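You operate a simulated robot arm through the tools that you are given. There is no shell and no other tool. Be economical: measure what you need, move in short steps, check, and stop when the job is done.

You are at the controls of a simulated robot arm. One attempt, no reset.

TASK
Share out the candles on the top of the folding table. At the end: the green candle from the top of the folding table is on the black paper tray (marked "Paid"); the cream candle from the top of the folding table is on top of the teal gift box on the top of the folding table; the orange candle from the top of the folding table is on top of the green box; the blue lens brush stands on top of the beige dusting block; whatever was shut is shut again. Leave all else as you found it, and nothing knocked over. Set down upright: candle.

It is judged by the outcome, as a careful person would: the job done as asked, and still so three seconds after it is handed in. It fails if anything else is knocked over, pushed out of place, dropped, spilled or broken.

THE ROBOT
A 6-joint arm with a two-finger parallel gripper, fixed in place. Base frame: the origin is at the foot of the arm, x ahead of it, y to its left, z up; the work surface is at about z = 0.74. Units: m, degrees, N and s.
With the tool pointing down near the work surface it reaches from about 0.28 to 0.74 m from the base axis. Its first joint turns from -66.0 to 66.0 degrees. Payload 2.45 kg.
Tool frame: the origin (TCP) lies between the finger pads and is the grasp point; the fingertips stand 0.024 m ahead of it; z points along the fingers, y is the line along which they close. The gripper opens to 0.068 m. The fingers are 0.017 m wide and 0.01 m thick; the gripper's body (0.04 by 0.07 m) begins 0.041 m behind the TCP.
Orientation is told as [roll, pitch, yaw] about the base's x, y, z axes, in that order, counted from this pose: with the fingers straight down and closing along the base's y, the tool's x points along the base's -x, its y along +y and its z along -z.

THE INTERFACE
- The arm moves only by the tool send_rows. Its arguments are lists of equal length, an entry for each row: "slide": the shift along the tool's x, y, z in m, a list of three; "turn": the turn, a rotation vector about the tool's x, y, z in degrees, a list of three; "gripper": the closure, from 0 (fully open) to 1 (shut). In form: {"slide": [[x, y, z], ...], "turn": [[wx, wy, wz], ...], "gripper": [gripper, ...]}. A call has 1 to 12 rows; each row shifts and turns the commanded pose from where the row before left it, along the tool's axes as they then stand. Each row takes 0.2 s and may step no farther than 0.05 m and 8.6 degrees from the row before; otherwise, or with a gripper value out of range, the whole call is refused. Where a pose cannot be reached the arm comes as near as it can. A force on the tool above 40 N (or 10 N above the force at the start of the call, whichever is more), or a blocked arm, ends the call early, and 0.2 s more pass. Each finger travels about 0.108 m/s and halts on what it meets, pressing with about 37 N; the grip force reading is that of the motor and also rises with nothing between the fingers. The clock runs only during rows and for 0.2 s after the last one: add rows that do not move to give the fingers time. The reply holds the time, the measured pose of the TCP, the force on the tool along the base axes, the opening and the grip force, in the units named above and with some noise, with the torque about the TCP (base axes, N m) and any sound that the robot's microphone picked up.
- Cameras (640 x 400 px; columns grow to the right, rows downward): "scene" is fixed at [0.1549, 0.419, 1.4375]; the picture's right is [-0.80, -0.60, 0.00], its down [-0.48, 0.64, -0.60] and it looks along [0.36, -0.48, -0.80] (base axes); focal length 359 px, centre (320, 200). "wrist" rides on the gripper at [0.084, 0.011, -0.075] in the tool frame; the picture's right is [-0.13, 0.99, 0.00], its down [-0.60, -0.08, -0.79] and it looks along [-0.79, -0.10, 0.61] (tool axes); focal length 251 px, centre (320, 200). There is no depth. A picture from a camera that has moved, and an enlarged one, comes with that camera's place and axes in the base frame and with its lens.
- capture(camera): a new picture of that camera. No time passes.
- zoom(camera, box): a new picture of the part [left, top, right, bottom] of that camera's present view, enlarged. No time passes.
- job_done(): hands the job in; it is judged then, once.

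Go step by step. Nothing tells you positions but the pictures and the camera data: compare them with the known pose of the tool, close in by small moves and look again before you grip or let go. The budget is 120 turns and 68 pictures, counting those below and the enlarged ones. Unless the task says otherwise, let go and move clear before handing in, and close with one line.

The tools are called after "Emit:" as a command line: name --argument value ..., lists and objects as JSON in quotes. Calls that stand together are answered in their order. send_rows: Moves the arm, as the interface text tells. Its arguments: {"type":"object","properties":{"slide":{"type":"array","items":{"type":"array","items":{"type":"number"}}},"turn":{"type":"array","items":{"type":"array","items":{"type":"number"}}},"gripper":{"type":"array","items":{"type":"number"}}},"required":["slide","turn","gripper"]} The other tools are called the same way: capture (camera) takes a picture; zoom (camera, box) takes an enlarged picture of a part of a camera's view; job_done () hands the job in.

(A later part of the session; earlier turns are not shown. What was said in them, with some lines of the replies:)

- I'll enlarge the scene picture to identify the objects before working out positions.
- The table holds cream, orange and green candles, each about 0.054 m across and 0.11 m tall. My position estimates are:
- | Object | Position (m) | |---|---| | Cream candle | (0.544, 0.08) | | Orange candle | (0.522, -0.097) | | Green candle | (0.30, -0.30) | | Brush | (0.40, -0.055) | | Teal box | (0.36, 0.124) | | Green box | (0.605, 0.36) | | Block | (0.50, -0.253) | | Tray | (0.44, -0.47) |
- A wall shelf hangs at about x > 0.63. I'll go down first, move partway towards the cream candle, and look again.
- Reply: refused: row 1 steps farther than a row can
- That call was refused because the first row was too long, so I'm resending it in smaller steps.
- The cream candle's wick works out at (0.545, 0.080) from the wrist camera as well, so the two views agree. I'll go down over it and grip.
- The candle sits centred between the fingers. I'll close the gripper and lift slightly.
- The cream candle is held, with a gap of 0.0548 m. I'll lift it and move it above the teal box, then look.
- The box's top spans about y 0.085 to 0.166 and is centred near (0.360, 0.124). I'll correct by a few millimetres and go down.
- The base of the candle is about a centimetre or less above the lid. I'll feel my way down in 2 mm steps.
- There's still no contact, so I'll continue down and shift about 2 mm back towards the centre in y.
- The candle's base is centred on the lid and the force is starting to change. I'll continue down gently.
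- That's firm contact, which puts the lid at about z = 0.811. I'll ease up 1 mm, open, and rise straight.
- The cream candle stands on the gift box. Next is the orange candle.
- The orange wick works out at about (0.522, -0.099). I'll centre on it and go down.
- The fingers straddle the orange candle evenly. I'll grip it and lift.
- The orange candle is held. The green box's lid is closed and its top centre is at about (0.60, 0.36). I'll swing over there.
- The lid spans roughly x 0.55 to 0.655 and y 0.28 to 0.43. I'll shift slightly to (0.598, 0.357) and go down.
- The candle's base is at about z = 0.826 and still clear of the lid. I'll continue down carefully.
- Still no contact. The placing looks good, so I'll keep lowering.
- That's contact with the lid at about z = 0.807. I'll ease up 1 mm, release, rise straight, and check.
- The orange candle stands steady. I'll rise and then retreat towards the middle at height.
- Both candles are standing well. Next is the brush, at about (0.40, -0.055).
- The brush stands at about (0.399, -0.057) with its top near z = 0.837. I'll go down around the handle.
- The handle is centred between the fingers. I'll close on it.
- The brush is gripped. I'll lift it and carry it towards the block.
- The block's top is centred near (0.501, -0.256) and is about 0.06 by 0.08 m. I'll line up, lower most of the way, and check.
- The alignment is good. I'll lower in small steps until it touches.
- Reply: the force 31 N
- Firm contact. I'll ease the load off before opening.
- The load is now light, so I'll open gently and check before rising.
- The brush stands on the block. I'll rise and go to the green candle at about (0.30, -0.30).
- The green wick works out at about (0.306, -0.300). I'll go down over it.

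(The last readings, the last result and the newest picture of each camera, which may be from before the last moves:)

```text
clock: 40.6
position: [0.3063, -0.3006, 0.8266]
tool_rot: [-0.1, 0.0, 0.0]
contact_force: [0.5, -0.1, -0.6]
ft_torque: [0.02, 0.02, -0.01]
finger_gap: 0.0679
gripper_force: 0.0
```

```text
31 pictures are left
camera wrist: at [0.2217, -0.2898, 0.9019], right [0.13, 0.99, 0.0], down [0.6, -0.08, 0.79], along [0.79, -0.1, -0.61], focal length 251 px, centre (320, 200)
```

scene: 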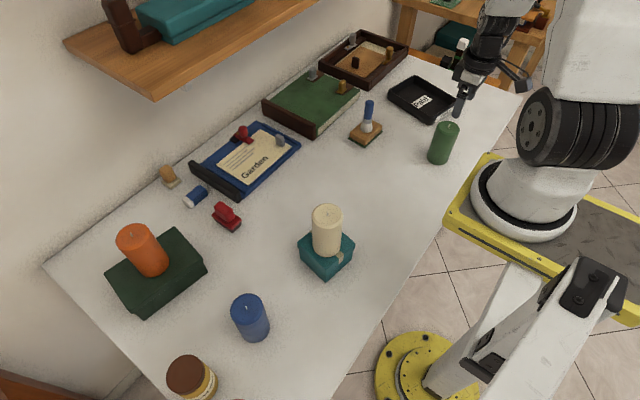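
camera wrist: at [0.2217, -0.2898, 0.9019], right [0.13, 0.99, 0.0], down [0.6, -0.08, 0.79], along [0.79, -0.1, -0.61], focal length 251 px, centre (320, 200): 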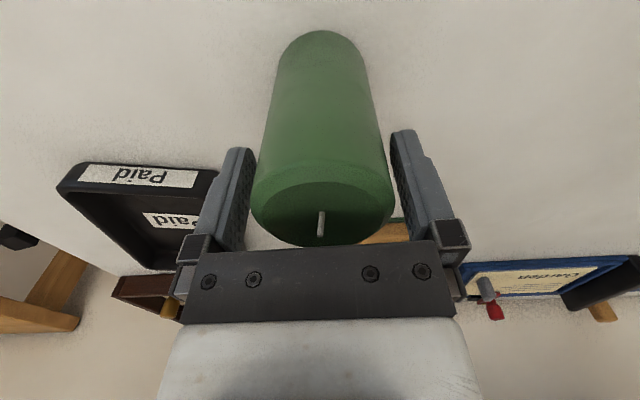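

The fingers are well centred. I'll grip, lift, and carry it over the tray.

Emit:
send_rows --slide '[[0, 0, 0], [0, 0, 0], [0, 0, 0], [0, 0, -0.03], [0, 0, -0.045], [0, 0, -0.045], [-0.027, -0.034, 0], [-0.027, -0.034, 0], [-0.027, -0.034, 0], [-0.027, -0.034, 0], [-0.025, -0.033, 0], [0, 0, 0]]' --turn '[[0, 0, 0], [0, 0, 0], [0, 0, 0], [0, 0, 0], [0, 0, 0], [0, 0, 0], [0, 0, 0], [0, 0, 0], [0, 0, 0], [0, 0, 0], [0, 0, 0], [0, 0, 0]]' --gripper '[1, 1, 1, 1, 1, 1, 1, 1, 1, 1, 1, 1]'

Emit:
capture --camera "wrist"

Emit:
zoom --camera "scene" --box '[350, 40, 500, 160]'

```text
clock: 43.2
position: [0.4368, -0.4669, 0.9454]
tool_rot: [0.1, 0.0, -0.1]
contact_force: [-0.7, 0.0, -2.7]
ft_torque: [0.01, -0.01, -0.05]
finger_gap: 0.0551
gripper_force: 37.3
```

```text
30 pictures are left
camera wrist: at [0.3529, -0.4568, 1.0202], right [0.13, 0.99, 0.0], down [0.6, -0.08, 0.79], along [0.79, -0.1, -0.61], focal length 251 px, centre (320, 200)
```

wrist: 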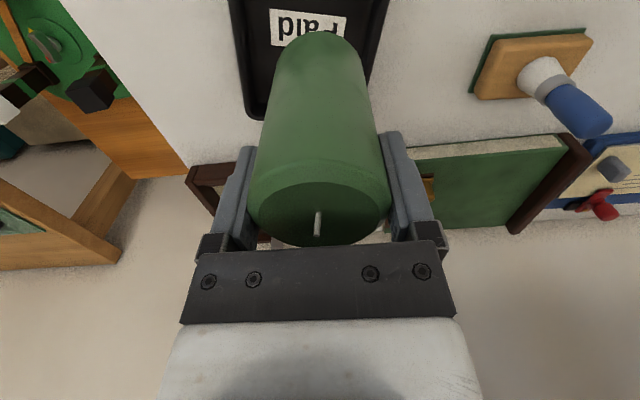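

```text
3.33 times, centred on (425, 100) of scene
camera zoom: at [0.155, 0.419, 1.4375], right [-0.8, -0.6, 0.0], down [-0.48, 0.64, -0.6], along [0.36, -0.48, -0.8], focal length 1195 px, centre (-30, 533)
```

zoom: 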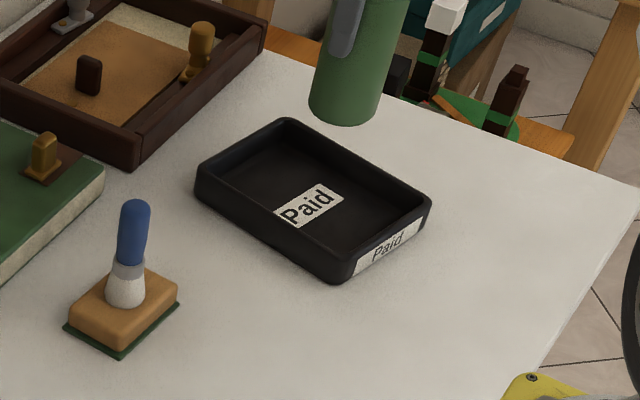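

The tray floor is centred near (0.441, -0.477). I'll adjust and lower the candle towards it.

Emit:
send_rows --slide '[[-0.004, -0.009, 0], [0, 0, 0.04], [0, 0, 0.04], [0, 0, 0]]' --turn '[[0, 0, 0], [0, 0, 0], [0, 0, 0], [0, 0, 0]]' --gripper '[1, 1, 1, 1]'

Emit:
zoom --camera "scene" --box '[350, 40, 500, 160]'

Emit:
capture --camera "wrist"

```text
clock: 44.2
position: [0.4416, -0.478, 0.8671]
tool_rot: [0.0, 0.0, 0.0]
contact_force: [0.9, -0.5, -1.3]
ft_torque: [0.0, 0.01, -0.02]
finger_gap: 0.0546
gripper_force: 36.8
```

```text
3.33 times, centred on (425, 100) of scene
camera zoom: at [0.155, 0.419, 1.4375], right [-0.8, -0.6, 0.0], down [-0.48, 0.64, -0.6], along [0.36, -0.48, -0.8], focal length 1195 px, centre (-30, 533)
```

zoom: 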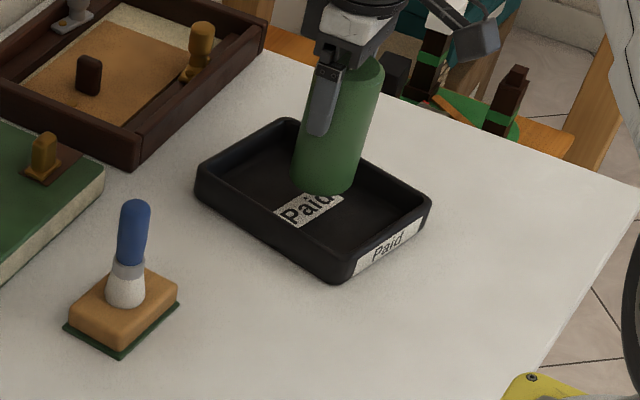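

```text
27 pictures are left
camera wrist: at [0.3575, -0.4681, 0.9418], right [0.13, 0.99, 0.0], down [0.6, -0.08, 0.79], along [0.79, -0.1, -0.61], focal length 251 px, centre (320, 200)
```

wrist: 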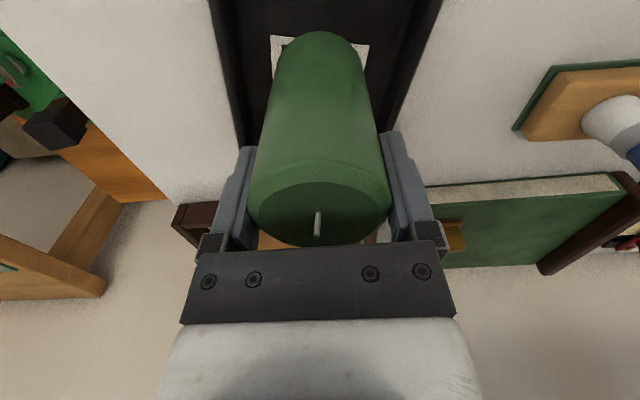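

It's centred over the label. I'll lower further, then in small steps.

Emit:
send_rows --slide '[[0, 0, 0.012], [0, 0, 0.01], [0, 0, 0.002], [0, 0, 0]]' --turn '[[0, 0, 0], [0, 0, 0], [0, 0, 0], [0, 0, 0]]' --gripper '[1, 1, 1, 1]'

```text
clock: 45.2
position: [0.4419, -0.4788, 0.8407]
tool_rot: [0.0, 0.0, 0.0]
contact_force: [-0.3, 0.8, -2.3]
ft_torque: [0.02, -0.02, -0.01]
finger_gap: 0.0549
gripper_force: 36.9
```

Emit:
send_rows --slide '[[0, 0, 0.002], [0, 0, 0.002], [0, 0, 0]]' --turn '[[0, 0, 0], [0, 0, 0], [0, 0, 0]]' --gripper '[1, 1, 1]'

```text
clock: 46.0
position: [0.4426, -0.4787, 0.838]
tool_rot: [0.0, 0.0, 0.1]
contact_force: [-1.4, -0.5, -2.2]
ft_torque: [-0.01, -0.02, -0.05]
finger_gap: 0.0549
gripper_force: 36.9
```

Emit:
send_rows --slide '[[0, 0, 0.002], [0, 0, 0.002], [0, 0, 0]]' --turn '[[0, 0, 0], [0, 0, 0], [0, 0, 0]]' --gripper '[1, 1, 1]'

```text
clock: 46.8
position: [0.4419, -0.478, 0.8339]
tool_rot: [0.0, 0.0, 0.1]
contact_force: [0.7, -0.7, -2.6]
ft_torque: [0.0, -0.06, 0.02]
finger_gap: 0.0547
gripper_force: 37.1
```

Emit:
send_rows --slide '[[0, 0, 0.0015], [0, 0, 0.0015], [0, 0, 0]]' --turn '[[0, 0, 0], [0, 0, 0], [0, 0, 0]]' --gripper '[1, 1, 1]'

```text
clock: 47.6
position: [0.4415, -0.478, 0.8331]
tool_rot: [0.0, -0.2, 0.0]
contact_force: [0.6, 1.5, 7.9]
ft_torque: [0.31, 0.14, -0.04]
finger_gap: 0.0546
gripper_force: 37.5
```

It's touching the tray floor. I'll ease off half a millimetre, release, and check.

Emit:
send_rows --slide '[[0, 0, -0.0005], [0, 0, 0], [0, 0, 0], [0, 0, 0], [0, 0, -0.03], [0, 0, -0.045], [0, 0, -0.045], [0, 0, 0]]' --turn '[[0, 0, 0], [0, 0, 0], [0, 0, 0], [0, 0, 0], [0, 0, 0], [0, 0, 0], [0, 0, 0], [0, 0, 0]]' --gripper '[1, 1, 0, 0, 0, 0, 0, 0]'

Emit:
capture --camera "scene"

Emit:
zoom --camera "scene" --box '[330, 40, 490, 160]'

```text
clock: 49.4
position: [0.4383, -0.4806, 0.9544]
tool_rot: [-0.1, 0.1, 0.0]
contact_force: [-0.5, -0.3, 0.3]
ft_torque: [-0.03, 0.0, 0.02]
finger_gap: 0.068
gripper_force: 0.0
```

```text
26 pictures are left
```

scene: 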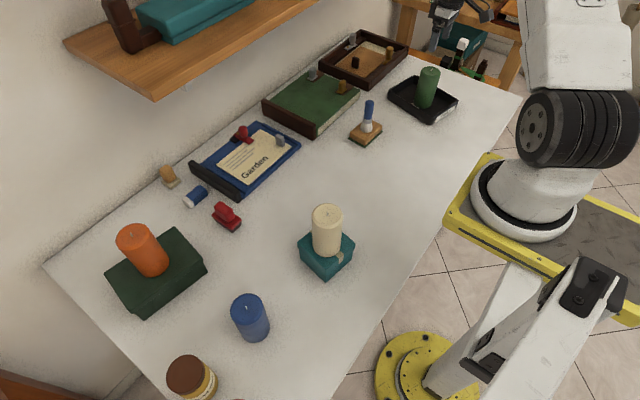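

```text
3.33 times, centred on (410, 100) of scene
camera zoom: at [0.1549, 0.419, 1.4375], right [-0.8, -0.6, 0.0], down [-0.48, 0.64, -0.6], along [0.36, -0.48, -0.8], focal length 1195 px, centre (20, 533)
```

zoom: 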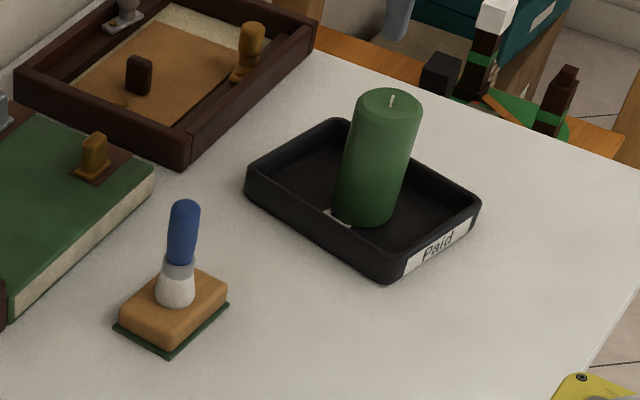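

All three candles and the brush stand upright where they were asked for, and the arm is clear above the tray. Nothing had to be opened, so I'm handing in.

Emit:
job_done

```text
The job is handed in.
```

The green candle is on the "Paid" tray, the cream candle on the teal gift box, the orange candle on the green box and the blue brush on the beige block, all upright, with nothing opened or knocked over.
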